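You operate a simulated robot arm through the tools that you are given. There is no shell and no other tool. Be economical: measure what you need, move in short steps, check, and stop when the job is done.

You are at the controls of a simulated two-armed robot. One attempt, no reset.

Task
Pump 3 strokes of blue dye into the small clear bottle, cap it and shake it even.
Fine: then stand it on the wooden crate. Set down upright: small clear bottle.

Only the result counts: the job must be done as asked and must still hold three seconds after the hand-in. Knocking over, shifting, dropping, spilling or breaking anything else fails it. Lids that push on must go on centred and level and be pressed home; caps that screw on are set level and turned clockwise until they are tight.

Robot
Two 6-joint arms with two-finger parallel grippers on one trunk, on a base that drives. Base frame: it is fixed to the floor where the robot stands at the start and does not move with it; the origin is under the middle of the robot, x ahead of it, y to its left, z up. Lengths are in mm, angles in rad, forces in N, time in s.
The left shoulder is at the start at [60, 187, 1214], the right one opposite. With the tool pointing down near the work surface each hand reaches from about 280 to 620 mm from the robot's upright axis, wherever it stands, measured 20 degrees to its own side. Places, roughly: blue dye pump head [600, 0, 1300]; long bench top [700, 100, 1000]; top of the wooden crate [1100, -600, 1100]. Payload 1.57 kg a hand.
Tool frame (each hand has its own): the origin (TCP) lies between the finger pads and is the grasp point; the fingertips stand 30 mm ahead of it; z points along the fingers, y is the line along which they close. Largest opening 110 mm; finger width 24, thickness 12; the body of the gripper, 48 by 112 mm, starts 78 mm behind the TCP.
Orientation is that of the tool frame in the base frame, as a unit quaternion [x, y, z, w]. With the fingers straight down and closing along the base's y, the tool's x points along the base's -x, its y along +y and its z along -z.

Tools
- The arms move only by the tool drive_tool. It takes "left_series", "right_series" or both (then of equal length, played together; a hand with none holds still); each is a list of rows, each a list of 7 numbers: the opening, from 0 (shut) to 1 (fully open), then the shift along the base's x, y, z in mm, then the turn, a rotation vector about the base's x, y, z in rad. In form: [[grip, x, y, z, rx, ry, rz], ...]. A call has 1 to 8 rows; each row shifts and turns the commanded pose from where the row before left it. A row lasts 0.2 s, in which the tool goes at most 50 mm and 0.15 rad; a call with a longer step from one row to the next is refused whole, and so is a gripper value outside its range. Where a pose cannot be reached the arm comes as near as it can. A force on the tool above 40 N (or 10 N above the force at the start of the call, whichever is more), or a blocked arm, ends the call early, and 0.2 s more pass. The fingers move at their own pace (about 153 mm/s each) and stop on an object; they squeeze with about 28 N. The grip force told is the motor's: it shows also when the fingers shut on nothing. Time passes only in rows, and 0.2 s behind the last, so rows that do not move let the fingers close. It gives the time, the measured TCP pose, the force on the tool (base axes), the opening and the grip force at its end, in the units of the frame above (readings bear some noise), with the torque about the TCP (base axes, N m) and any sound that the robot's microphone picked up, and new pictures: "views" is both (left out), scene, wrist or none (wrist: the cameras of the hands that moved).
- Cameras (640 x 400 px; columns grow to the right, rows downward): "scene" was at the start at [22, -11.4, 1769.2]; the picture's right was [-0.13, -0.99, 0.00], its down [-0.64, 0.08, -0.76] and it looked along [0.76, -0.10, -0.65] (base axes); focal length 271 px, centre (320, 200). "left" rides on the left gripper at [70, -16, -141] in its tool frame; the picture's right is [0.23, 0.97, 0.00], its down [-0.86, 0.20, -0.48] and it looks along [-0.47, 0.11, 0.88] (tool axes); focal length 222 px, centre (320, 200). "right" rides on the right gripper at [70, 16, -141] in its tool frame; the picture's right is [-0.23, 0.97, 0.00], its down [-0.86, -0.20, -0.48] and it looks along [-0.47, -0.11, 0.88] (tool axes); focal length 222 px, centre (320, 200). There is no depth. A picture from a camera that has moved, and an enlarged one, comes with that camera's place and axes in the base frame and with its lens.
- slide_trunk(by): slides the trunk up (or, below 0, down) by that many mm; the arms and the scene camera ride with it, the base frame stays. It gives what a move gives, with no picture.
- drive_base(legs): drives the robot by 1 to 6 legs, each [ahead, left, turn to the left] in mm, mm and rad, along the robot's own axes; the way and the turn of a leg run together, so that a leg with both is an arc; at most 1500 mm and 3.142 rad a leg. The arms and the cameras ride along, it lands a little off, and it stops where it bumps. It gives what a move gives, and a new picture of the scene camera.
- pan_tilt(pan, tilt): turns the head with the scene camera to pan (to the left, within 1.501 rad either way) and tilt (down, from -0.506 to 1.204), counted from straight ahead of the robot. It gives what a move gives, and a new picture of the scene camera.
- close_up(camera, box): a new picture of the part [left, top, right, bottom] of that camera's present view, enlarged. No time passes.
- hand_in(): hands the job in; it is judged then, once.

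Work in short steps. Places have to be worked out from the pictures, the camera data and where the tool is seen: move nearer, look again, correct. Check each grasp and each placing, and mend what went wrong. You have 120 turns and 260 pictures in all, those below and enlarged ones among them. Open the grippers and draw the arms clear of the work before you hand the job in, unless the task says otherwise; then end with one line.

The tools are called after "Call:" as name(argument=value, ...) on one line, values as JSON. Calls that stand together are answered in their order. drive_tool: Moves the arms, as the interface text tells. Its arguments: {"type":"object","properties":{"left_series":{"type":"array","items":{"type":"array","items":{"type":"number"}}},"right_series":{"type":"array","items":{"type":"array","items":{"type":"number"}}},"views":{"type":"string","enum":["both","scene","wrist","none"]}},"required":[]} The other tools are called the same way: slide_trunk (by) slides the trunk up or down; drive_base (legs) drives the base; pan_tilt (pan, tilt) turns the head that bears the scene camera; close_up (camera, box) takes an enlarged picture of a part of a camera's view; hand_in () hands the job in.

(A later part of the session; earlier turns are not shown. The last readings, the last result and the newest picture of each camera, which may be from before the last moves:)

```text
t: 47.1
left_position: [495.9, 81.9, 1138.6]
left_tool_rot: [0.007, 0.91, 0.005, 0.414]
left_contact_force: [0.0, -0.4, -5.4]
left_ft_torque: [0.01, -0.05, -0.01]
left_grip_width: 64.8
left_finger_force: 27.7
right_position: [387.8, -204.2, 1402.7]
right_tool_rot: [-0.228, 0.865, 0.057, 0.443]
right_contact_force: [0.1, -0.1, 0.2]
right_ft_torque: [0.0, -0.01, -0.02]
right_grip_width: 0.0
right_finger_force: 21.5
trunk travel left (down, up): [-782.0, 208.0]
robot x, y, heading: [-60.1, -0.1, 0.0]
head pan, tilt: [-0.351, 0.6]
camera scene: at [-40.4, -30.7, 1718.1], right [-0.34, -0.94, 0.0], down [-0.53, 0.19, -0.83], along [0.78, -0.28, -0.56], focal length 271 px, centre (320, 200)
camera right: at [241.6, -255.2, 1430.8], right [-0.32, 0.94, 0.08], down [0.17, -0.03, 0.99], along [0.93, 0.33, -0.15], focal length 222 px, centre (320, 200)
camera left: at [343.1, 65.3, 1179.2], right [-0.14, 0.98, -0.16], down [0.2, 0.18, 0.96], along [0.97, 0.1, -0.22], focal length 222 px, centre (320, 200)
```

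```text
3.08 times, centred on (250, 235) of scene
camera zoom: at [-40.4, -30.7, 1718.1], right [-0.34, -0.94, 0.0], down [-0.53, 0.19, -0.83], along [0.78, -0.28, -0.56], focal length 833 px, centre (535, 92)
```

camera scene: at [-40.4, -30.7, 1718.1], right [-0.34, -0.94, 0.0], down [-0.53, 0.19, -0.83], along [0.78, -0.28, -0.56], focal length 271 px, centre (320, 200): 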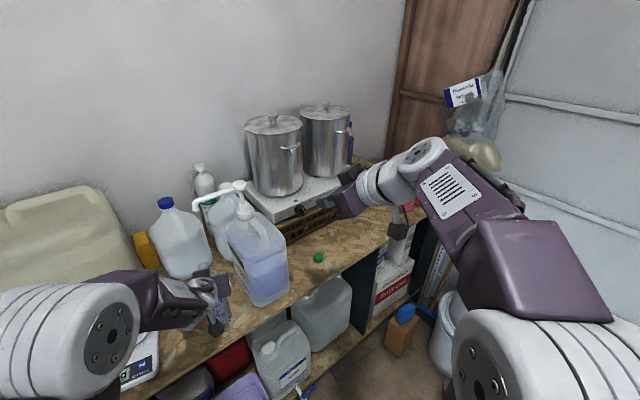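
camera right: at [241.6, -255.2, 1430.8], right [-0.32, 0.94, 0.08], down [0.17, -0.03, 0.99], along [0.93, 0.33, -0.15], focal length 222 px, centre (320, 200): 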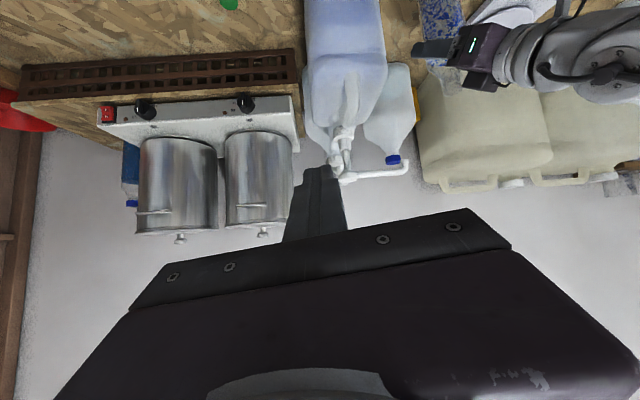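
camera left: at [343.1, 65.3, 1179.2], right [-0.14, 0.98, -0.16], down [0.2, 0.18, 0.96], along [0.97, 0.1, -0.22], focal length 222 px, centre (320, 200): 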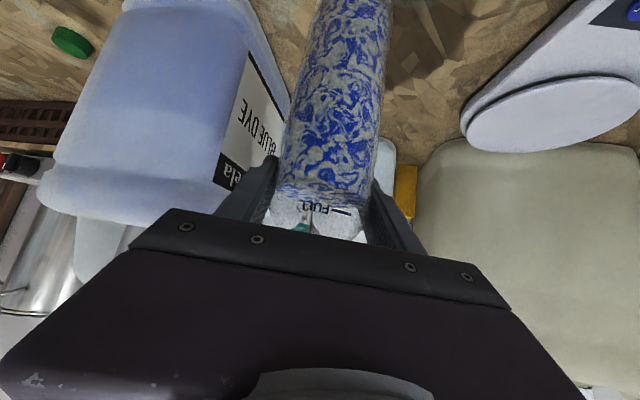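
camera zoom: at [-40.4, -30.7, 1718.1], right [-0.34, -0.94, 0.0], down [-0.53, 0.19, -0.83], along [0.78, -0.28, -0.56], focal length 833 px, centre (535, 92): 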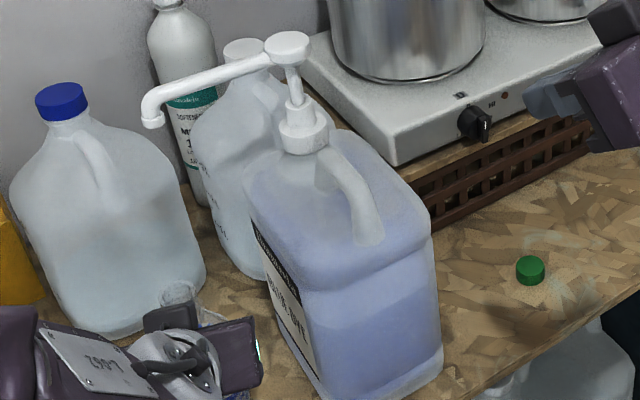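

Dye is visible in the bottle. I'll drive 110 mm ahead so the right hand can reach the green cap with its fingers straight down.

Call:
drive_base(legs=[[110, 0, 0]])

Call:
drive_tool(right_series=[[0.5, 0, -8, 0, -0.05, 0.123, 0], [0.5, 0, -8, 0, -0.05, 0.123, 0], [0.5, 0, -8, -10, -0.05, 0.123, 0], [0.5, 0, -8, -20, -0.05, 0.123, 0], [0.5, 0, -8, -30, -0.05, 0.123, 0], [0.5, 0, -8, -30, -0.05, 0.123, 0], [0.5, 0, -8, -30, -0.05, 0.123, 0]], views="both")

```text
t: 48.3
left_position: [603.7, 81.1, 1139.3]
left_tool_rot: [0.007, 0.91, 0.004, 0.415]
left_contact_force: [1.0, -0.4, -4.5]
left_ft_torque: [0.0, -0.05, 0.0]
left_grip_width: 64.9
left_finger_force: 27.9
right_position: [496.2, -204.5, 1402.6]
right_tool_rot: [-0.229, 0.865, 0.057, 0.442]
right_contact_force: [-0.2, 0.3, 0.2]
right_ft_torque: [0.03, -0.02, -0.03]
right_grip_width: 0.0
right_finger_force: 21.3
trunk travel left (down, up): [-782.0, 208.0]
robot x, y, heading: [49.5, 3.7, -0.004]
head pan, tilt: [-0.351, 0.6]
camera scene: at [68.3, -30.5, 1718.2], right [-0.34, -0.94, 0.0], down [-0.53, 0.19, -0.83], along [0.78, -0.28, -0.56], focal length 271 px, centre (320, 200)
```

scene: 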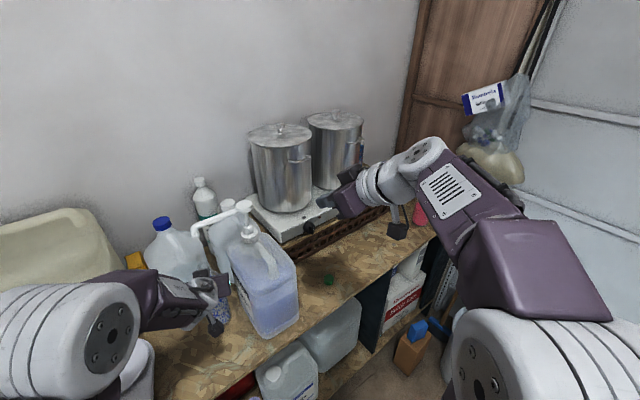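

```text
t: 49.9
left_position: [607.9, 81.8, 1136.2]
left_tool_rot: [0.008, 0.91, 0.005, 0.414]
left_contact_force: [0.5, 0.8, -3.9]
left_ft_torque: [-0.01, -0.01, -0.02]
left_grip_width: 64.8
left_finger_force: 27.7
right_position: [500.8, -259.6, 1280.2]
right_tool_rot: [-0.255, 0.967, -0.001, -0.005]
right_contact_force: [-0.2, 0.3, -0.6]
right_ft_torque: [0.01, 0.04, 0.0]
right_grip_width: 54.8
right_finger_force: 0.0
trunk travel left (down, up): [-782.0, 208.0]
robot x, y, heading: [47.7, 0.5, 0.003]
head pan, tilt: [-0.351, 0.6]
camera scene: at [73.6, -30.9, 1718.1], right [-0.34, -0.94, 0.0], down [-0.53, 0.19, -0.82], along [0.77, -0.28, -0.57], focal length 271 px, centre (320, 200)
camera right: at [434.1, -279.8, 1422.8], right [-0.28, 0.96, 0.0], down [0.85, 0.25, 0.47], along [0.45, 0.13, -0.88], focal length 222 px, centre (320, 200)
```

scene: 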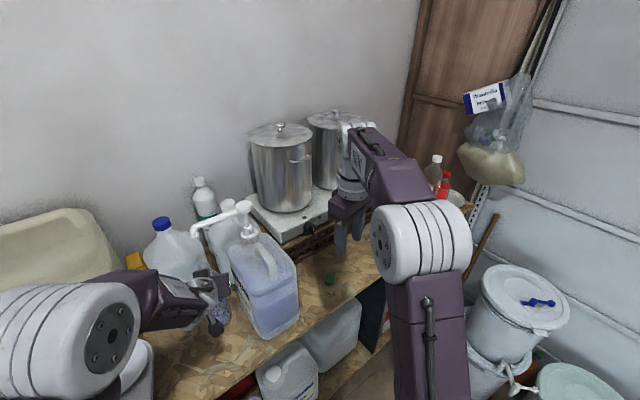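
right: 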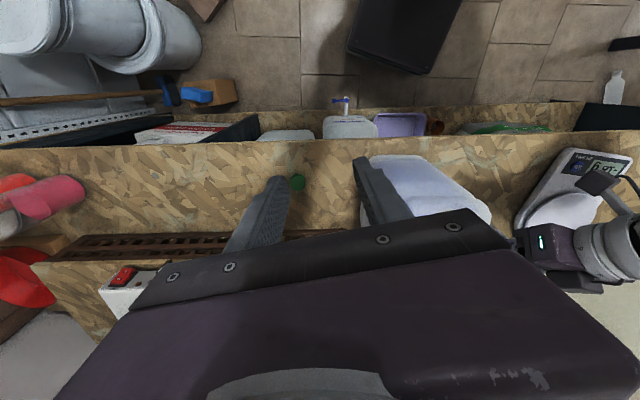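

The cap appears near [615, -272]. I'll move over it and look again.

Call:
drive_tool(right_series=[[0.5, 22, -2, -30, 0, 0, 0], [0.5, 22, -2, -35, 0, 0, 0], [0.5, 22, -2, -35, 0, 0, 0], [0.5, 22, -2, -35, 0, 0, 0], [0.5, 22, -2, -30, 0, 0, 0]], views="both")

Call:
close_up(camera="right", box=[220, 100, 420, 250])

```text
t: 51.1
left_position: [608.7, 81.6, 1137.0]
left_tool_rot: [0.007, 0.911, 0.005, 0.413]
left_contact_force: [0.4, 0.2, -5.3]
left_ft_torque: [-0.02, -0.03, 0.03]
left_grip_width: 65.1
left_finger_force: 27.5
right_position: [611.8, -269.5, 1115.1]
right_tool_rot: [-0.254, 0.967, 0.0, -0.004]
right_contact_force: [0.8, -0.2, -0.2]
right_ft_torque: [0.0, 0.04, -0.05]
right_grip_width: 54.8
right_finger_force: 0.0
trunk travel left (down, up): [-782.0, 208.0]
robot x, y, heading: [50.9, 1.1, -0.004]
head pan, tilt: [-0.351, 0.6]
camera scene: at [74.3, -31.2, 1718.1], right [-0.34, -0.94, 0.0], down [-0.53, 0.19, -0.82], along [0.77, -0.28, -0.57], focal length 271 px, centre (320, 200)
camera right: at [545.3, -289.0, 1257.4], right [-0.28, 0.96, 0.0], down [0.85, 0.25, 0.47], along [0.45, 0.13, -0.88], focal length 222 px, centre (320, 200)
```

scene: 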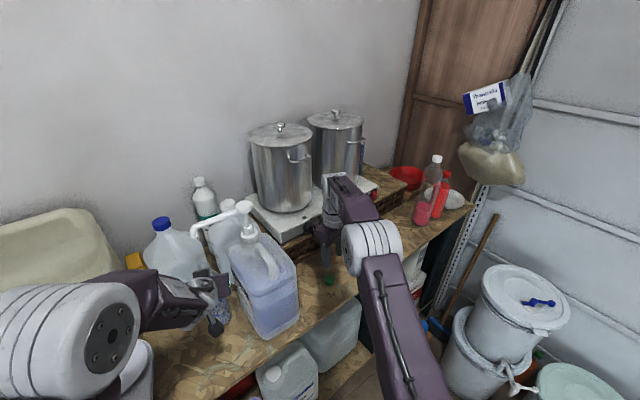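
right: 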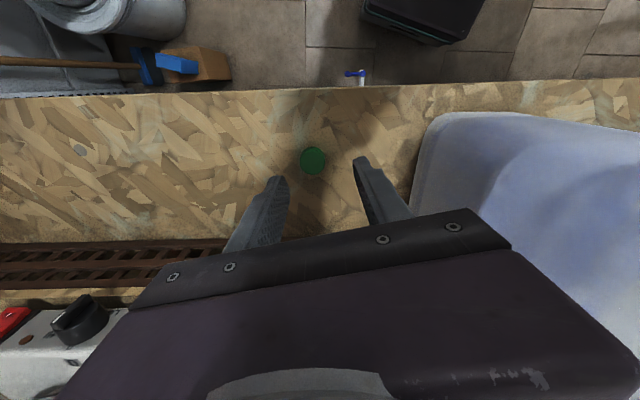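

```text
2.67 times, centred on (320, 175) of right
camera zoom: at [545.3, -289.0, 1257.4], right [-0.28, 0.96, 0.0], down [0.85, 0.25, 0.47], along [0.45, 0.13, -0.88], focal length 592 px, centre (320, 267)
```

zoom: 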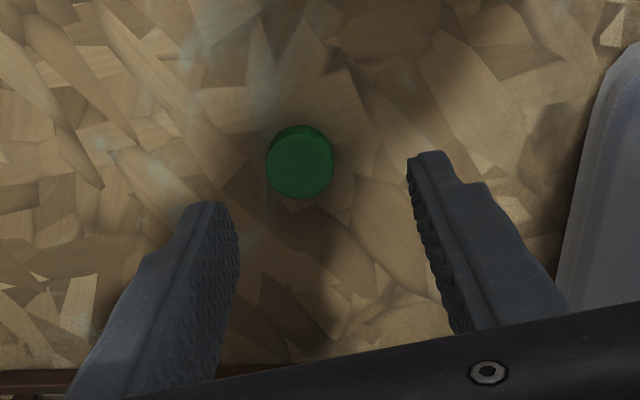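

The cap is about 29 mm wide, at roughly [627, -274]. I'll come down to just above it and check.

Call:
drive_tool(right_series=[[0.5, 8, -2, -15, 0, 0, 0], [0.5, 7, -2, -20, 0, 0, 0], [0.5, 0, 0, -15, 0, 0, 0]], views="wrist")

Call:
close_up(camera="right", box=[220, 100, 420, 250])

```text
t: 51.9
left_position: [605.1, 81.5, 1137.3]
left_tool_rot: [0.007, 0.91, 0.004, 0.414]
left_contact_force: [-0.5, -0.1, -4.7]
left_ft_torque: [0.02, -0.04, -0.01]
left_grip_width: 64.7
left_finger_force: 27.7
right_position: [624.3, -273.2, 1066.8]
right_tool_rot: [-0.254, 0.967, -0.001, -0.004]
right_contact_force: [-0.1, 0.0, -0.8]
right_ft_torque: [-0.01, -0.02, 0.01]
right_grip_width: 54.8
right_finger_force: 0.0
trunk travel left (down, up): [-782.0, 208.0]
robot x, y, heading: [51.4, 0.8, 0.001]
head pan, tilt: [-0.351, 0.6]
camera right: at [557.6, -292.5, 1208.9], right [-0.28, 0.96, 0.0], down [0.85, 0.25, 0.47], along [0.45, 0.13, -0.88], focal length 222 px, centre (320, 200)
```

right: 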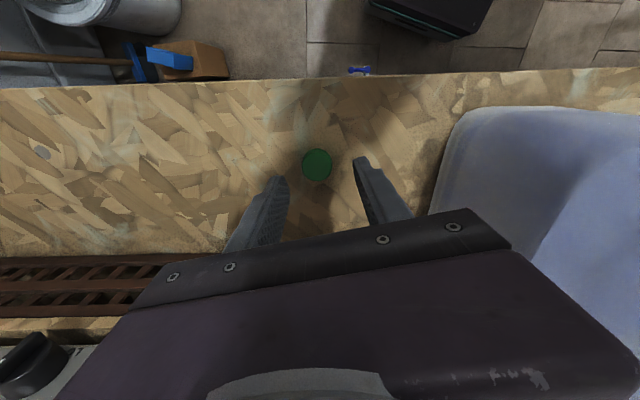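

```text
2.67 times, centred on (320, 175) of right
camera zoom: at [557.6, -292.5, 1208.9], right [-0.28, 0.96, 0.0], down [0.85, 0.25, 0.47], along [0.45, 0.13, -0.88], focal length 592 px, centre (320, 267)
```

zoom: 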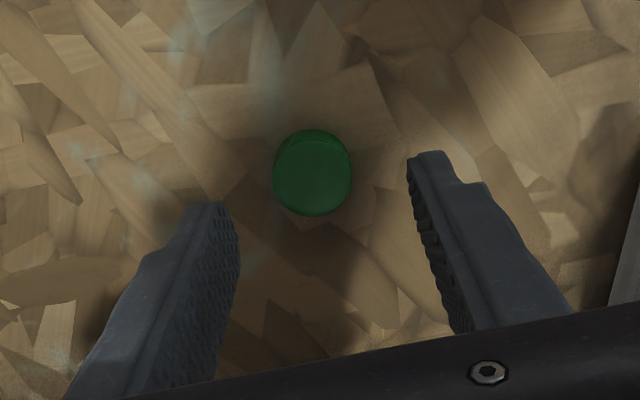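

The cap is centred between the fingers. Down 31 mm and close on it.

Call:
drive_tool(right_series=[[0.5, 1, -2, -12, 0, 0, 0], [0.5, 0, 0, -12, 0, 0, 0], [0.5, 0, 0, -7, 0, 0, 0], [0.2, 0, 0, 0, 0, 0, 0], [0.1, 0, 0, 0, 0, 0, 0], [0.1, 0, 0, 0, 0, 0, 0]], views="wrist")

Call:
close_up(camera="right", box=[220, 100, 420, 250])

```text
t: 53.3
left_position: [606.5, 82.9, 1137.8]
left_tool_rot: [0.006, 0.91, 0.005, 0.414]
left_contact_force: [-0.9, 0.4, -5.3]
left_ft_torque: [0.0, -0.02, 0.01]
left_grip_width: 65.0
left_finger_force: 28.2
right_position: [625.7, -276.5, 1035.9]
right_tool_rot: [-0.254, 0.967, 0.0, -0.002]
right_contact_force: [0.2, -0.8, 0.7]
right_ft_torque: [0.0, -0.04, 0.01]
right_grip_width: 10.9
right_finger_force: 0.0
trunk travel left (down, up): [-782.0, 208.0]
robot x, y, heading: [52.2, 1.8, 0.002]
head pan, tilt: [-0.351, 0.6]
camera right: at [558.7, -294.9, 1177.6], right [-0.28, 0.96, 0.0], down [0.85, 0.25, 0.47], along [0.45, 0.13, -0.88], focal length 222 px, centre (320, 200)
```

right: 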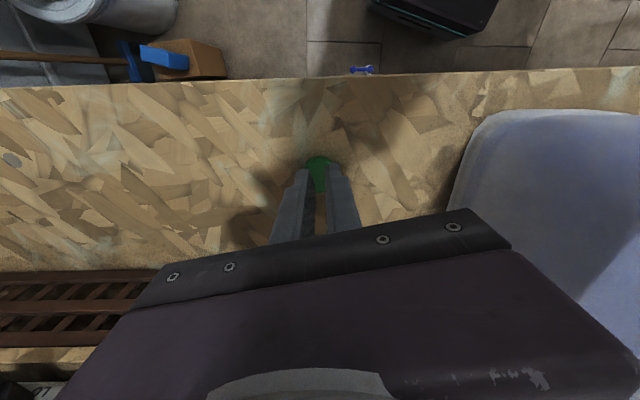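

```text
2.67 times, centred on (320, 175) of right
camera zoom: at [558.7, -294.9, 1177.6], right [-0.28, 0.96, 0.0], down [0.85, 0.25, 0.47], along [0.45, 0.13, -0.88], focal length 592 px, centre (320, 267)
```

zoom: 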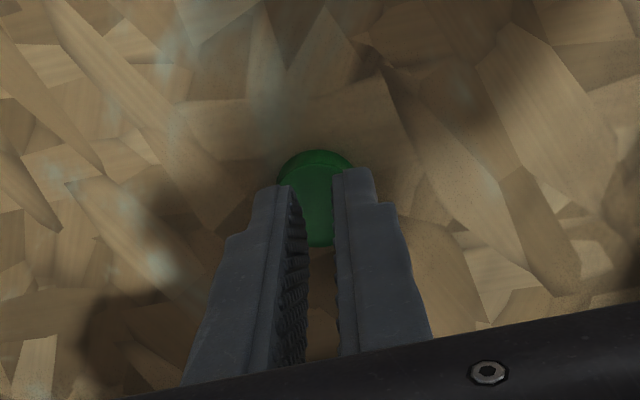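

The fingers closed above the cap; it sits lower than I judged. I'll reopen, shift 4 mm ahead, and go lower with contact watch.

Call:
drive_tool(right_series=[[0.5, 0, 0, 4, 0, 0, 0], [0.5, 4, 1, 0, 0, 0, 0], [0.5, 0, 0, -6, 0, 0, 0], [0.5, 0, 0, -5, 0, 0, 0], [0.5, 0, 0, -4, 0, 0, 0]], views="wrist")

Call:
close_up(camera="right", box=[220, 100, 420, 250])

```text
t: 54.5
left_position: [606.9, 81.3, 1138.4]
left_tool_rot: [0.007, 0.91, 0.004, 0.415]
left_contact_force: [0.4, -1.0, -4.2]
left_ft_torque: [0.03, -0.07, 0.03]
left_grip_width: 65.0
left_finger_force: 28.6
right_position: [631.1, -275.1, 1025.1]
right_tool_rot: [-0.255, 0.967, 0.001, -0.003]
right_contact_force: [-0.5, 0.5, 0.6]
right_ft_torque: [0.03, -0.02, -0.04]
right_grip_width: 54.8
right_finger_force: 0.0
trunk travel left (down, up): [-782.0, 208.0]
robot x, y, heading: [49.5, -2.8, 0.003]
head pan, tilt: [-0.351, 0.6]
camera right: at [562.6, -294.2, 1166.7], right [-0.28, 0.96, 0.0], down [0.85, 0.25, 0.47], along [0.45, 0.13, -0.88], focal length 222 px, centre (320, 200)
```

right: 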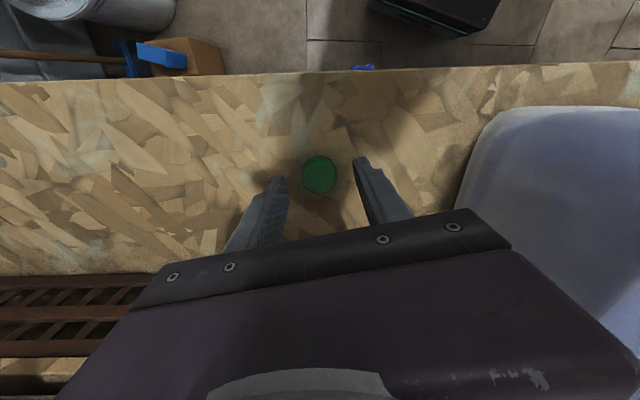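

```text
2.67 times, centred on (320, 175) of right
camera zoom: at [562.6, -294.2, 1166.7], right [-0.28, 0.96, 0.0], down [0.85, 0.25, 0.47], along [0.45, 0.13, -0.88], focal length 592 px, centre (320, 267)
```

zoom: 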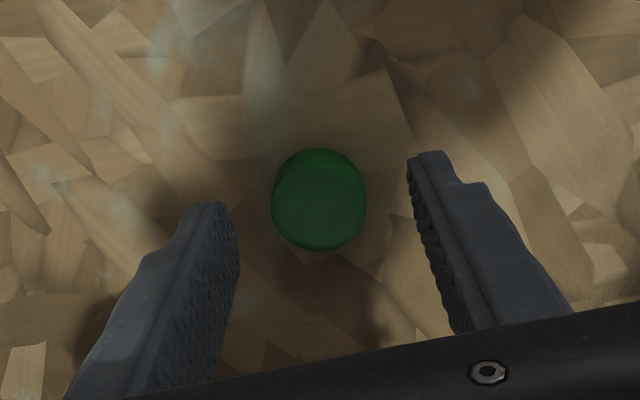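

Still no contact, and the growth of the cap in view suggests the bench is lower than 1000. I'll descend further, recentring as I go.

Call:
drive_tool(right_series=[[0.5, 3, 1, -5, 0, 0, 0], [0.5, 2, 1, -5, 0, 0, 0], [0.5, 0, 0, -5, 0, 0, 0]], views="none")

Call:
close_up(camera="right", box=[220, 100, 420, 250])

```text
t: 55.3
left_position: [606.9, 81.6, 1138.3]
left_tool_rot: [0.007, 0.91, 0.004, 0.415]
left_contact_force: [-0.2, -0.3, -4.7]
left_ft_torque: [-0.02, -0.02, 0.03]
left_grip_width: 64.8
left_finger_force: 27.9
right_position: [633.8, -272.2, 1009.8]
right_tool_rot: [-0.254, 0.967, 0.0, -0.003]
right_contact_force: [-0.6, 0.3, 0.8]
right_ft_torque: [-0.02, 0.0, 0.04]
right_grip_width: 55.1
right_finger_force: 0.0
trunk travel left (down, up): [-782.0, 208.0]
robot x, y, heading: [50.2, -1.0, -0.002]
head pan, tilt: [-0.351, 0.6]
```

```text
2.67 times, centred on (320, 175) of right
camera zoom: at [567.3, -292.0, 1151.7], right [-0.28, 0.96, 0.0], down [0.84, 0.25, 0.47], along [0.45, 0.13, -0.88], focal length 592 px, centre (320, 267)
```

zoom: 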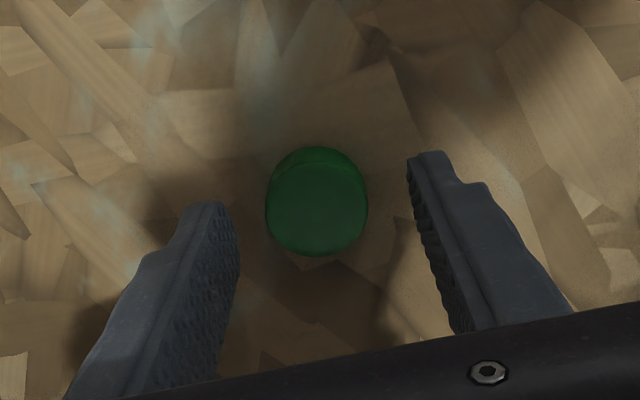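

The cap seems level with the fingertips now; I'll try closing here.

Call:
drive_tool(right_series=[[0.5, 0, 0, -4, 0, 0, 0], [0.3, 0, 0, 0, 0, 0, 0], [0.1, 0, 0, 0, 0, 0, 0], [0.1, 0, 0, 0, 0, 0, 0]], views="none")

Call:
close_up(camera="right", box=[220, 100, 420, 250])

```text
t: 56.3
left_position: [606.2, 82.1, 1137.5]
left_tool_rot: [0.007, 0.91, 0.005, 0.414]
left_contact_force: [0.4, -0.2, -5.1]
left_ft_torque: [-0.03, -0.05, 0.02]
left_grip_width: 64.8
left_finger_force: 28.3
right_position: [634.5, -272.4, 1005.8]
right_tool_rot: [-0.255, 0.967, 0.0, -0.003]
right_contact_force: [0.2, 0.5, -0.8]
right_ft_torque: [-0.02, 0.02, 0.01]
right_grip_width: 11.2
right_finger_force: 0.0
trunk travel left (down, up): [-782.0, 208.0]
robot x, y, heading: [49.7, -2.0, -0.003]
head pan, tilt: [-0.351, 0.6]
```

```text
2.67 times, centred on (320, 175) of right
camera zoom: at [567.4, -292.1, 1147.8], right [-0.28, 0.96, 0.0], down [0.85, 0.25, 0.47], along [0.45, 0.13, -0.88], focal length 592 px, centre (320, 267)
```

zoom: 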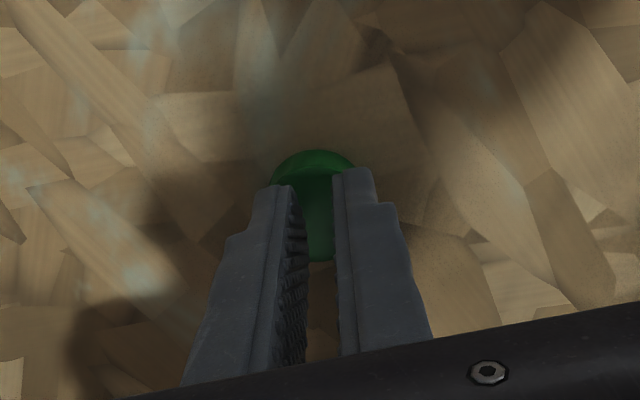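

Still above it. I'll open, shift ahead along the sight line, and descend in small steps until contact.

Call:
drive_tool(right_series=[[0.5, 0, 0, 2, 0, 0, 0], [0.5, 5, 1, 0, 0, 0, 0], [0.5, 4, 0, -5, 0, 0, 0], [0.5, 0, 0, -5, 0, 0, 0], [0.5, 0, 0, -4, 0, 0, 0], [0.5, 0, 0, -4, 0, 0, 0], [0.5, 0, 0, -3, 0, 0, 0]], views="none")

Call:
close_up(camera="right", box=[220, 100, 420, 250])

```text
t: 57.9
left_position: [607.4, 82.4, 1137.9]
left_tool_rot: [0.007, 0.911, 0.005, 0.413]
left_contact_force: [0.5, 0.7, -5.8]
left_ft_torque: [0.03, -0.08, -0.04]
left_grip_width: 65.1
left_finger_force: 28.0
right_position: [643.0, -272.5, 987.2]
right_tool_rot: [-0.255, 0.967, -0.001, -0.003]
right_contact_force: [-0.6, -0.3, 1.2]
right_ft_torque: [0.02, -0.01, 0.02]
right_grip_width: 55.0
right_finger_force: 0.1
trunk travel left (down, up): [-782.0, 208.0]
robot x, y, heading: [50.4, 0.6, -0.002]
head pan, tilt: [-0.351, 0.6]
```

```text
2.67 times, centred on (320, 175) of right
camera zoom: at [575.9, -290.9, 1129.1], right [-0.28, 0.96, 0.0], down [0.84, 0.25, 0.47], along [0.46, 0.13, -0.88], focal length 592 px, centre (320, 267)
```

zoom: 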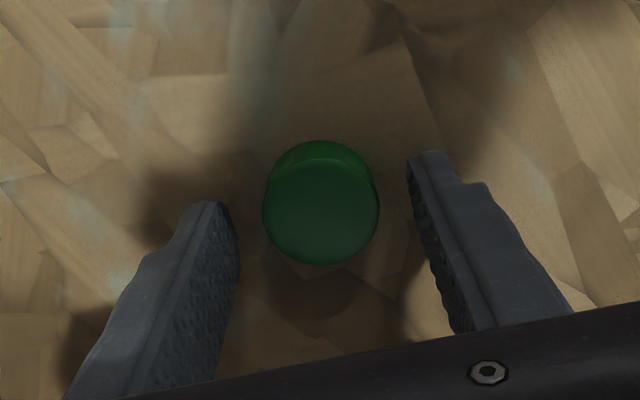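

By the cap's apparent size, the tips are now well below its top. Closing.

Call:
drive_tool(right_series=[[0.35, 0, 0, 0, 0, 0, 0], [0.2, 0, 0, 0, 0, 0, 0], [0.1, 0, 0, 0, 0, 0, 0], [0.1, 0, 0, 0, 0, 0, 0]], views="none")

Call:
close_up(camera="right", box=[220, 100, 420, 250])

```text
t: 58.9
left_position: [606.6, 82.2, 1137.6]
left_tool_rot: [0.007, 0.91, 0.004, 0.414]
left_contact_force: [-0.3, 0.1, -4.8]
left_ft_torque: [0.0, -0.05, 0.0]
left_grip_width: 64.9
left_finger_force: 28.0
right_position: [643.1, -270.7, 986.4]
right_tool_rot: [-0.254, 0.967, 0.0, -0.003]
right_contact_force: [-0.8, -0.4, 0.3]
right_ft_torque: [-0.01, -0.01, 0.02]
right_grip_width: 32.4
right_finger_force: 28.1
trunk travel left (down, up): [-782.0, 208.0]
robot x, y, heading: [52.3, -0.5, 0.0]
head pan, tilt: [-0.351, 0.6]
```

```text
2.67 times, centred on (320, 175) of right
camera zoom: at [575.9, -290.9, 1129.0], right [-0.28, 0.96, 0.0], down [0.84, 0.25, 0.47], along [0.46, 0.13, -0.88], focal length 592 px, centre (320, 267)
```

zoom: 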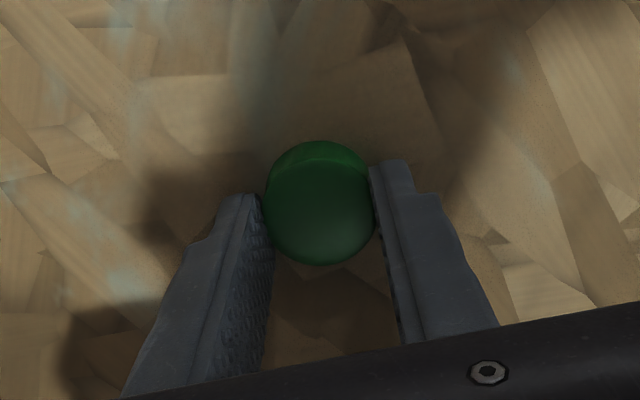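

Cap gripped at 32.4 mm. I'll lift it and check.

Call:
drive_tool(right_series=[[0.1, 0, 0, 10, 0, 0, 0], [0.1, 0, 0, 25, 0, 0, 0], [0.1, -10, 0, 40, 0, 0, 0], [0.1, -20, 0, 45, 0, 0, 0], [0.1, -30, 0, 45, 0, 0, 0], [0.1, -30, 0, 45, 0, 0, 0], [0.1, -30, 0, 45, 0, 0, 0], [0.1, -20, 0, 20, 0, 0, 0]], views="both")

Call:
close_up(camera="right", box=[220, 100, 420, 250])

```text
refused: row 5 steps farther than a row can; nothing moved
```

```text
2.67 times, centred on (320, 175) of right
camera zoom: at [575.9, -290.9, 1129.0], right [-0.28, 0.96, 0.0], down [0.84, 0.25, 0.47], along [0.46, 0.13, -0.88], focal length 592 px, centre (320, 267)
```

zoom: 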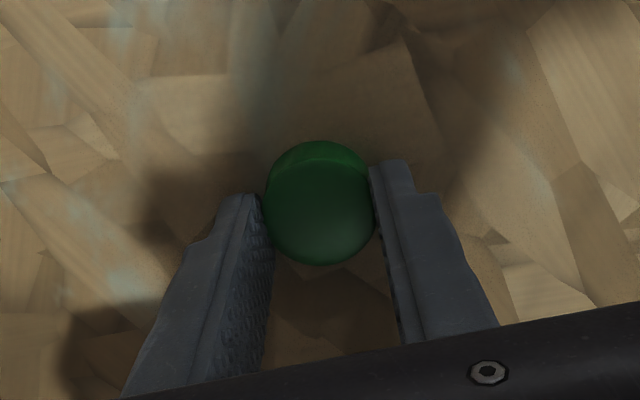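

A row was a touch too long; I'll redo the lift with shorter steps.

Call:
drive_tool(right_series=[[0.1, 0, 0, 10, 0, 0, 0], [0.1, 0, 0, 25, 0, 0, 0], [0.1, -10, 0, 40, 0, 0, 0], [0.1, -15, 0, 40, 0, 0, 0], [0.1, -20, 0, 40, 0, 0, 0], [0.1, -25, 0, 40, 0, 0, 0], [0.1, -25, 0, 40, 0, 0, 0], [0.1, -25, 0, 40, 0, 0, 0]], views="both")

Call:
close_up(camera="right", box=[220, 100, 420, 250])

```text
t: 60.7
left_position: [605.1, 83.1, 1138.5]
left_tool_rot: [0.006, 0.91, 0.005, 0.415]
left_contact_force: [-0.7, 0.4, -5.1]
left_ft_torque: [0.03, -0.05, 0.0]
left_grip_width: 64.6
left_finger_force: 28.3
right_position: [522.7, -270.9, 1262.6]
right_tool_rot: [-0.255, 0.967, 0.0, -0.003]
right_contact_force: [-0.4, -1.1, -0.3]
right_ft_torque: [0.02, -0.01, -0.01]
right_grip_width: 32.6
right_finger_force: 28.0
trunk travel left (down, up): [-782.0, 208.0]
robot x, y, heading: [50.2, -0.7, -0.002]
head pan, tilt: [-0.351, 0.6]
camera scene: at [69.7, -30.0, 1718.1], right [-0.34, -0.94, 0.0], down [-0.53, 0.19, -0.83], along [0.78, -0.28, -0.56], focal length 271 px, centre (320, 200)
camera right: at [454.2, -291.3, 1404.7], right [-0.28, 0.96, 0.0], down [0.84, 0.25, 0.47], along [0.45, 0.13, -0.88], focal length 222 px, centre (320, 200)
```

scene: 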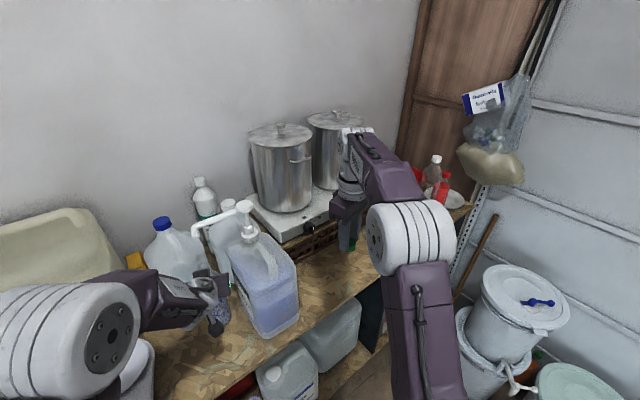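
right: 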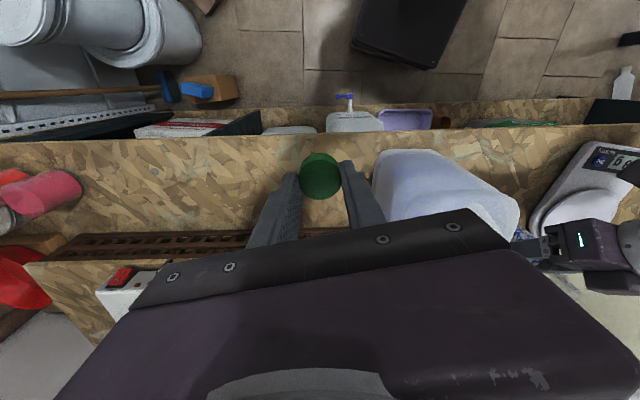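

```text
2.67 times, centred on (320, 175) of right
camera zoom: at [454.2, -291.3, 1404.7], right [-0.28, 0.96, 0.0], down [0.84, 0.25, 0.47], along [0.45, 0.13, -0.88], focal length 592 px, centre (320, 267)
```

zoom: 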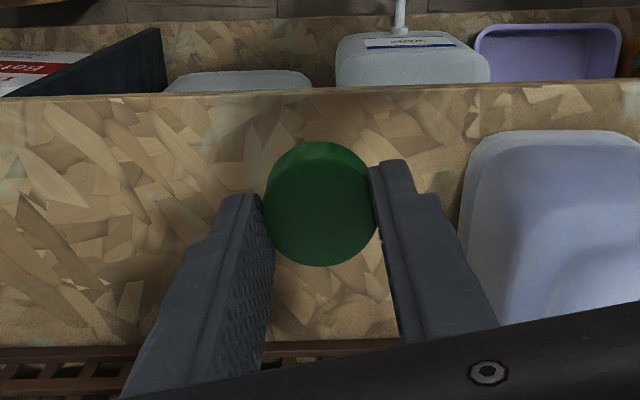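

Cap is secure. I'll back the base to give both arms a common working spot in front of the jug, shifting a little left.

Call:
drive_base(legs=[[-70, 0, 0], [0, 50, 0]])

Call:
drive_tool(left_series=[[0.3, -10, -10, 0, 0, 0, 0], [0.3, -20, -15, 0, 0, 0, 0], [0.3, -15, -15, 0, 0, 0, 0], [0.3, -10, -10, 0, 0, 0, 0], [0.3, 0, 0, -15, 0, 0, 0]], views="both")

```text
t: 62.3
left_position: [541.7, 124.8, 1135.2]
left_tool_rot: [0.009, 0.911, 0.008, 0.413]
left_contact_force: [1.7, -0.6, -4.7]
left_ft_torque: [0.03, -0.01, 0.04]
left_grip_width: 64.7
left_finger_force: 27.7
right_position: [457.3, -230.9, 1258.5]
right_tool_rot: [-0.253, 0.967, 0.004, -0.004]
right_contact_force: [0.3, -0.3, -0.2]
right_ft_torque: [0.06, 0.05, 0.01]
right_grip_width: 32.3
right_finger_force: 27.6
trunk travel left (down, up): [-782.0, 208.0]
robot x, y, heading: [-19.3, 50.8, -0.005]
head pan, tilt: [-0.351, 0.6]
camera scene: at [7.5, 9.0, 1717.7], right [-0.35, -0.94, 0.0], down [-0.53, 0.2, -0.82], along [0.77, -0.28, -0.57], focal length 271 px, centre (320, 200)
```

scene: 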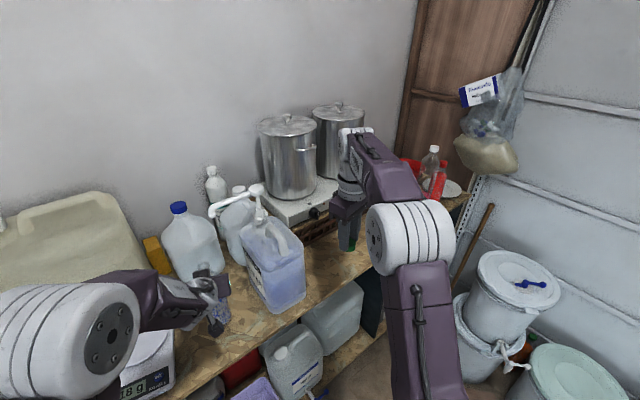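

```text
t: 63.5
left_position: [481.5, 79.6, 1122.0]
left_tool_rot: [0.009, 0.91, 0.004, 0.414]
left_contact_force: [0.1, -0.1, -4.8]
left_ft_torque: [-0.03, -0.06, 0.03]
left_grip_width: 65.0
left_finger_force: 27.9
right_position: [454.8, -223.7, 1260.9]
right_tool_rot: [-0.253, 0.967, 0.0, -0.004]
right_contact_force: [0.1, -0.2, 0.3]
right_ft_torque: [-0.02, 0.01, 0.01]
right_grip_width: 32.3
right_finger_force: 27.8
trunk travel left (down, up): [-782.0, 208.0]
robot x, y, heading: [-19.0, 52.4, 0.0]
head pan, tilt: [-0.351, 0.6]
camera scene: at [3.8, 17.7, 1718.1], right [-0.35, -0.94, 0.0], down [-0.53, 0.2, -0.82], along [0.77, -0.28, -0.57], focal length 271 px, centre (320, 200)
camera left: at [330.7, 63.2, 1162.9], right [-0.14, 0.98, -0.16], down [0.2, 0.18, 0.96], along [0.97, 0.1, -0.23], focal length 222 px, centre (320, 200)
```

scene: 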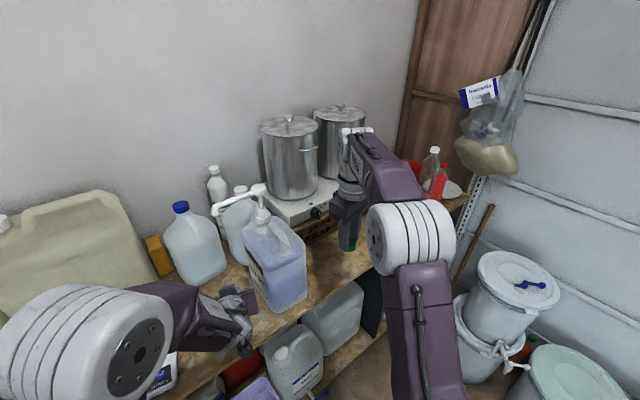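
left: 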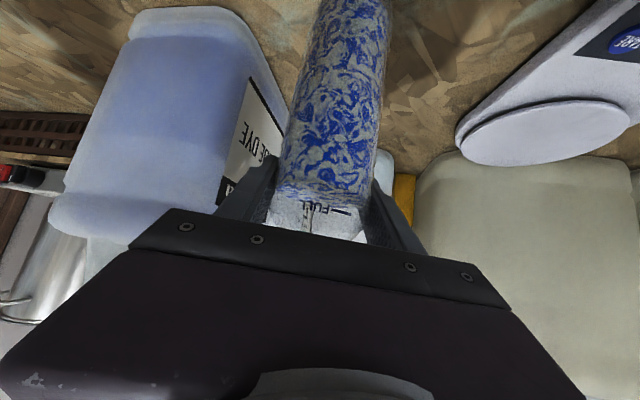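

Reachable. I'll go 20 mm further in from the bench edge and lower the bottle until it stands.

Call:
drive_tool(left_series=[[0.3, 12, 0, -5, 0, 0, 0], [0.3, 12, 0, -8, 0, 0, 0], [0.3, 0, 0, -6, 0, 0, 0], [0.3, 0, 0, -3, 0, 0, 0], [0.3, 0, 0, -2, 0, 0, 0], [0.3, 0, 0, 0, 0, 0, 0]], views="none")

Call:
pan_tilt(pan=-0.05, tilt=0.85)

Call:
close_up(camera="right", box=[480, 60, 640, 220])

```text
t: 64.9
left_position: [507.0, 80.3, 1098.6]
left_tool_rot: [0.008, 0.91, 0.004, 0.414]
left_contact_force: [-0.4, 0.4, -5.1]
left_ft_torque: [0.0, -0.1, 0.01]
left_grip_width: 64.9
left_finger_force: 28.1
right_position: [453.5, -223.2, 1261.5]
right_tool_rot: [-0.253, 0.967, 0.0, -0.003]
right_contact_force: [0.6, 0.0, 0.7]
right_ft_torque: [0.02, 0.01, 0.04]
right_grip_width: 32.0
right_finger_force: 27.5
trunk travel left (down, up): [-782.0, 208.0]
robot x, y, heading: [-17.4, 47.8, 0.003]
head pan, tilt: [-0.351, 0.6]
```

```text
t: 65.7
left_position: [505.4, 81.1, 1097.9]
left_tool_rot: [0.008, 0.91, 0.003, 0.414]
left_contact_force: [-0.6, -0.3, -4.8]
left_ft_torque: [-0.04, 0.0, -0.01]
left_grip_width: 65.0
left_finger_force: 27.9
right_position: [453.8, -223.8, 1260.9]
right_tool_rot: [-0.254, 0.967, 0.0, -0.004]
right_contact_force: [-0.2, 0.9, 0.1]
right_ft_torque: [0.01, -0.06, 0.02]
right_grip_width: 32.1
right_finger_force: 27.9
trunk travel left (down, up): [-782.0, 208.0]
robot x, y, heading: [-20.4, 49.4, -0.002]
head pan, tilt: [-0.051, 0.85]
camera scene: at [-2.8, 45.4, 1697.3], right [-0.05, -1.0, 0.0], down [-0.75, 0.04, -0.66], along [0.66, -0.03, -0.75], focal length 271 px, centre (320, 200)
```

scene: 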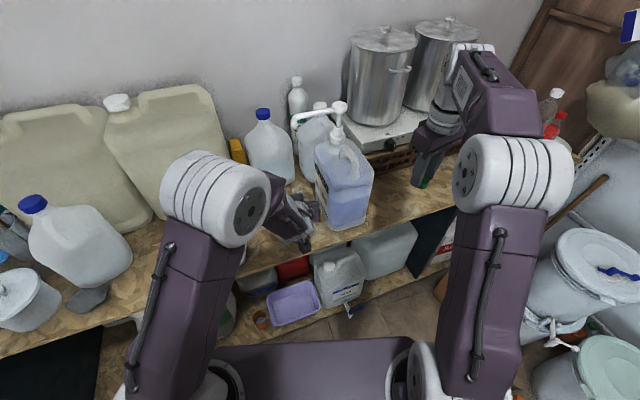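

```text
2.50 times, centred on (560, 140) of right
camera zoom: at [386.3, -242.9, 1403.6], right [-0.28, 0.96, 0.0], down [0.85, 0.25, 0.47], along [0.45, 0.13, -0.88], focal length 555 px, centre (-280, 350)
```

zoom: 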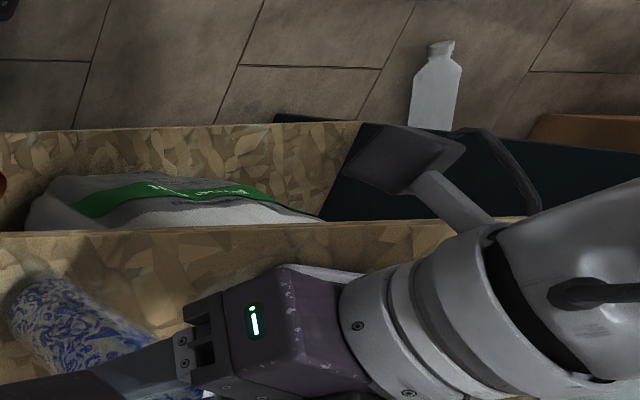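

Still hanging free by a hair. I'll lower a few millimetres more to stand it.

Call:
drive_tool(left_series=[[0.3, 0, 0, -2, 0, 0, 0], [0.3, 0, 0, -2, 0, 0, 0], [0.3, 0, 0, -1, 0, 0, 0], [0.3, 0, 0, 0, 0, 0, 0]], views="none")

Call:
close_up(camera="scene", box=[240, 150, 360, 260])

```text
t: 66.7
left_position: [504.7, 82.0, 1097.0]
left_tool_rot: [0.007, 0.909, 0.003, 0.418]
left_contact_force: [2.4, 4.6, 23.0]
left_ft_torque: [-0.13, -0.03, 0.01]
left_grip_width: 64.9
left_finger_force: 27.7
right_position: [451.3, -223.5, 1263.0]
right_tool_rot: [-0.253, 0.967, 0.0, -0.003]
right_contact_force: [0.1, 0.0, 0.4]
right_ft_torque: [-0.01, 0.0, -0.02]
right_grip_width: 32.1
right_finger_force: 27.7
trunk travel left (down, up): [-782.0, 208.0]
robot x, y, heading: [-22.3, 49.6, -0.006]
head pan, tilt: [-0.051, 0.85]
```

```text
3.64 times, centred on (300, 205) of scene
camera zoom: at [-6.9, 46.5, 1697.6], right [-0.05, -1.0, 0.0], down [-0.75, 0.04, -0.66], along [0.66, -0.03, -0.75], focal length 984 px, centre (393, 182)
```

zoom: 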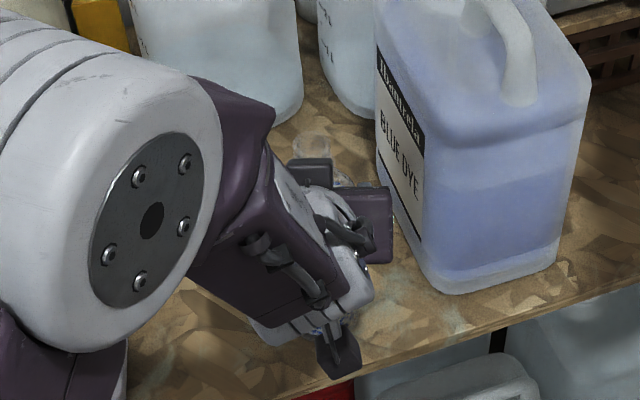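

The bottle stands, slightly over-pressed; I'll ease 1 mm. The mouth should be at about [501, 81, 1178], so I'll swing the capped right hand high over to it.

Call:
drive_tool(left_series=[[0.3, 0, 0, 1, 0, 0, 0], [0.3, 0, 0, 0.5, 0, 0, 0], [0.3, 0, 0, 0, 0, 0, 0], [0.3, 0, 0, 0, 0, 0, 0], [0.3, 0, 0, 0, 0, 0, 0], [0.3, 0, 0, 0, 0, 0, 0], [0.3, 0, 0, 0, 0, 0, 0], [0.3, 0, 0, 0, 0, 0, 0]], right_series=[[0.1, 0, 15, 35, 0, 0, 0], [0.1, 0, 15, 35, 0, 0, 0], [0.1, 8, 44, 0, 0, 0, 0], [0.1, 8, 44, 0, 0, 0, 0], [0.1, 8, 44, 0, 0, 0, 0], [0.1, 8, 44, 0, 0, 0, 0], [0.1, 8, 44, 0, 0, 0, 0], [0.1, 8, 40, 0, 0, 0, 0]], views="both")

Call:
close_up(camera="right", box=[220, 100, 420, 250])

Call:
close_up(camera="scene", box=[240, 110, 360, 230])

```text
t: 68.5
left_position: [504.4, 80.5, 1095.8]
left_tool_rot: [0.008, 0.909, 0.003, 0.416]
left_contact_force: [1.7, 3.0, 19.7]
left_ft_torque: [0.01, 0.25, -0.1]
left_grip_width: 64.6
left_finger_force: 28.1
right_position: [456.3, 45.1, 1302.8]
right_tool_rot: [-0.253, 0.967, -0.001, -0.002]
right_contact_force: [-0.5, 0.2, 0.1]
right_ft_torque: [0.0, 0.0, -0.02]
right_grip_width: 32.6
right_finger_force: 28.4
right hand out of reach, approached as far as the arm can: row 5, 6, 7, 8
trunk travel left (down, up): [-782.0, 208.0]
robot x, y, heading: [-21.8, 47.5, -0.0]
head pan, tilt: [-0.051, 0.85]
camera scene: at [-6.0, 46.8, 1697.3], right [-0.05, -1.0, 0.0], down [-0.75, 0.04, -0.66], along [0.66, -0.03, -0.75], focal length 271 px, centre (320, 200)
camera right: at [387.6, 24.8, 1445.4], right [-0.28, 0.96, 0.0], down [0.84, 0.25, 0.48], along [0.46, 0.13, -0.88], focal length 222 px, centre (320, 200)
camera left: at [352.2, 65.0, 1137.1], right [-0.14, 0.98, -0.16], down [0.2, 0.18, 0.96], along [0.97, 0.1, -0.22], focal length 222 px, centre (320, 200)
```

scene: 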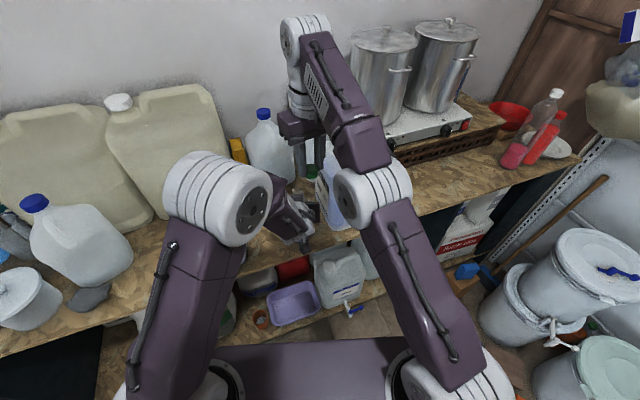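
right: 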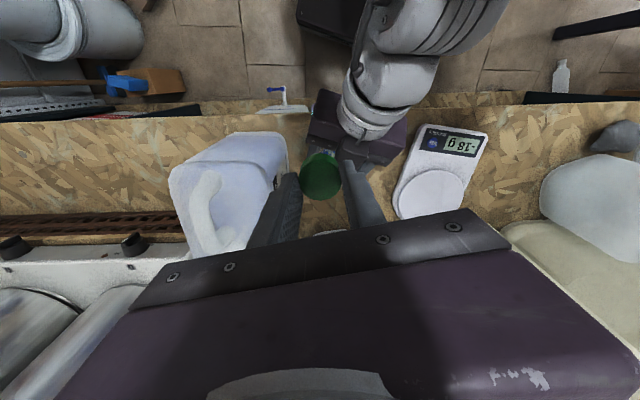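
left: 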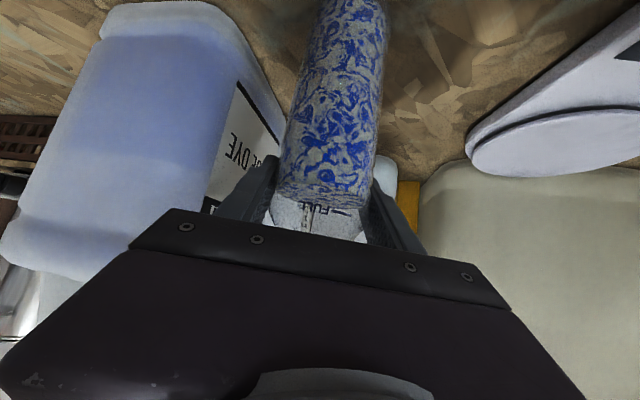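

```text
2.67 times, centred on (320, 175) of right
camera zoom: at [387.6, 24.8, 1445.4], right [-0.28, 0.96, 0.0], down [0.84, 0.25, 0.48], along [0.46, 0.13, -0.88], focal length 592 px, centre (320, 267)
```

zoom: 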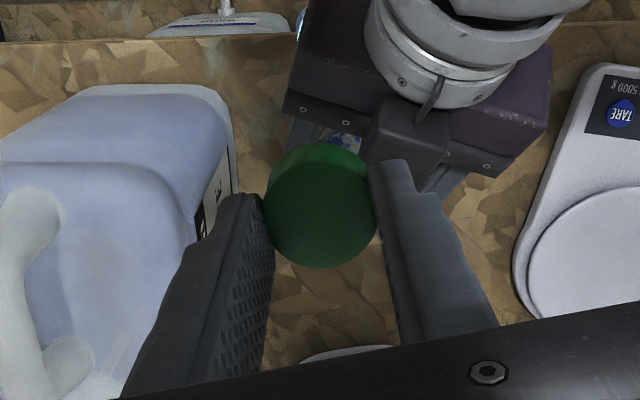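

```text
3.33 times, centred on (300, 170) of scene
camera zoom: at [-6.0, 46.8, 1697.3], right [-0.05, -1.0, 0.0], down [-0.75, 0.04, -0.66], along [0.66, -0.03, -0.75], focal length 902 px, centre (387, 300)
```

zoom: 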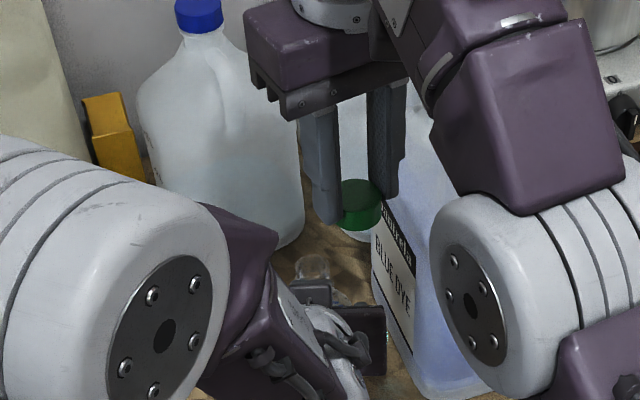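

The right hand can't reach that far at this height. I'll bring the bottle 20 mm back and 35 mm right instead, keeping it over the bench.

Call:
drive_tool(left_series=[[0.3, 0, 0, 5, 0, 0, 0], [0.3, 0, 0, 5, 0, 0, 0], [0.3, -10, -17, 0, 0, 0, 0], [0.3, -10, -18, 0, 0, 0, 0], [0.3, 0, 0, -4, 0, 0, 0], [0.3, 0, 0, -2, 0, 0, 0], [0.3, 0, 0, 0, 0, 0, 0]], views="none")

Call:
drive_tool(right_series=[[0.1, 7, -10, -30, 0, 0, 0], [0.1, 10, 0, -10, 0, 0, 0], [0.1, 10, 0, 0, 0, 0, 0]], views="both")

Call:
close_up(camera="right", box=[220, 100, 420, 250])

Call:
close_up(camera="scene", box=[260, 130, 360, 220])

```text
t: 70.1
left_position: [485.0, 45.1, 1098.9]
left_tool_rot: [0.007, 0.91, 0.005, 0.414]
left_contact_force: [0.5, 0.3, -4.9]
left_ft_torque: [0.02, -0.05, 0.01]
left_grip_width: 64.8
left_finger_force: 28.0
right_position: [457.7, 42.4, 1302.3]
right_tool_rot: [-0.254, 0.967, 0.001, -0.002]
right_contact_force: [-0.3, -0.3, 0.3]
right_ft_torque: [-0.02, -0.01, -0.02]
right_grip_width: 32.0
right_finger_force: 27.9
trunk travel left (down, up): [-782.0, 208.0]
robot x, y, heading: [-18.2, 49.6, 0.005]
head pan, tilt: [-0.051, 0.85]
```

```text
t: 70.9
left_position: [485.7, 45.6, 1098.7]
left_tool_rot: [0.008, 0.91, 0.004, 0.414]
left_contact_force: [-0.1, 0.0, -5.5]
left_ft_torque: [0.01, -0.05, 0.04]
left_grip_width: 65.0
left_finger_force: 28.2
right_position: [486.9, 31.8, 1262.4]
right_tool_rot: [-0.254, 0.967, 0.0, -0.004]
right_contact_force: [0.3, -0.5, 0.3]
right_ft_torque: [0.04, 0.0, 0.0]
right_grip_width: 32.4
right_finger_force: 27.4
trunk travel left (down, up): [-782.0, 208.0]
robot x, y, heading: [-18.4, 50.9, 0.001]
head pan, tilt: [-0.051, 0.85]
camera scene: at [-1.3, 46.2, 1697.2], right [-0.05, -1.0, 0.0], down [-0.75, 0.04, -0.66], along [0.66, -0.03, -0.75], focal length 271 px, centre (320, 200)
camera right: at [417.9, 13.8, 1404.7], right [-0.28, 0.96, 0.0], down [0.85, 0.25, 0.47], along [0.45, 0.13, -0.88], focal length 222 px, centre (320, 200)
```

scene: 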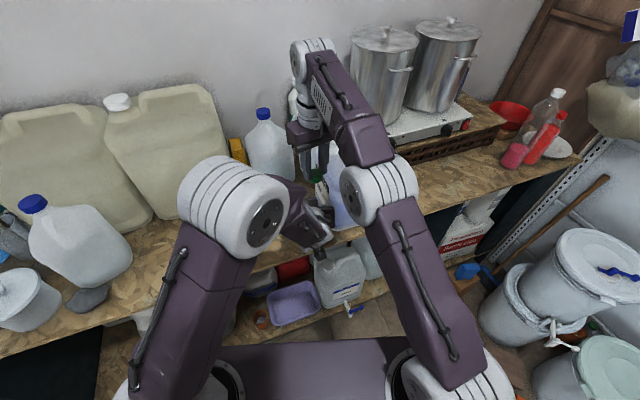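
right: 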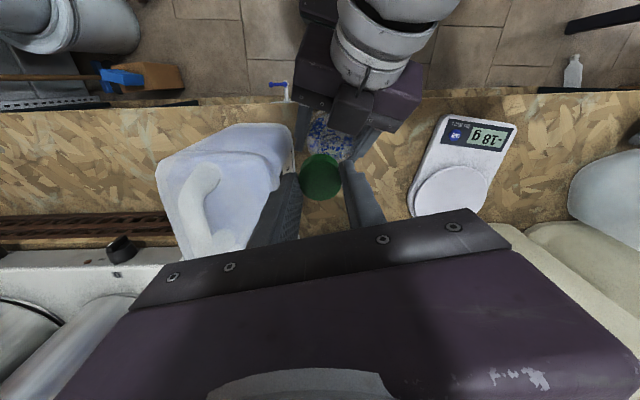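

```text
2.67 times, centred on (320, 175) of right
camera zoom: at [417.9, 13.8, 1404.7], right [-0.28, 0.96, 0.0], down [0.85, 0.25, 0.47], along [0.45, 0.13, -0.88], focal length 592 px, centre (320, 267)
```

zoom: 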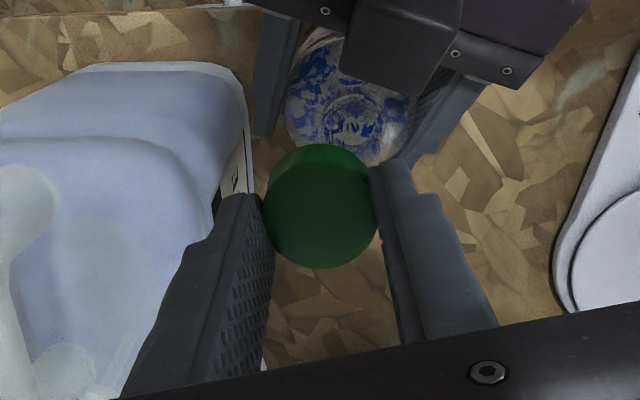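

```text
4.44 times, centred on (310, 175) of scene
camera zoom: at [-1.3, 46.2, 1697.2], right [-0.05, -1.0, 0.0], down [-0.75, 0.04, -0.66], along [0.66, -0.03, -0.75], focal length 1203 px, centre (364, 311)
```

zoom: 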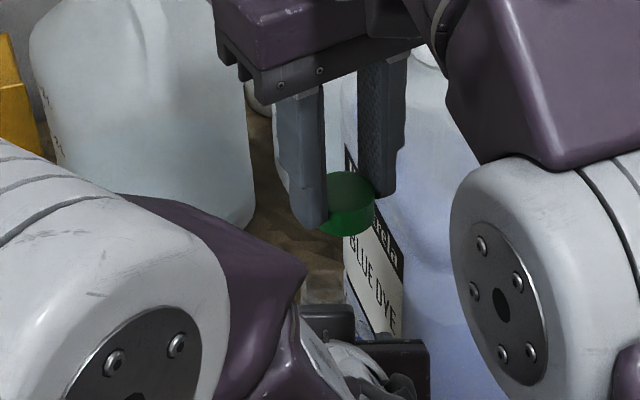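

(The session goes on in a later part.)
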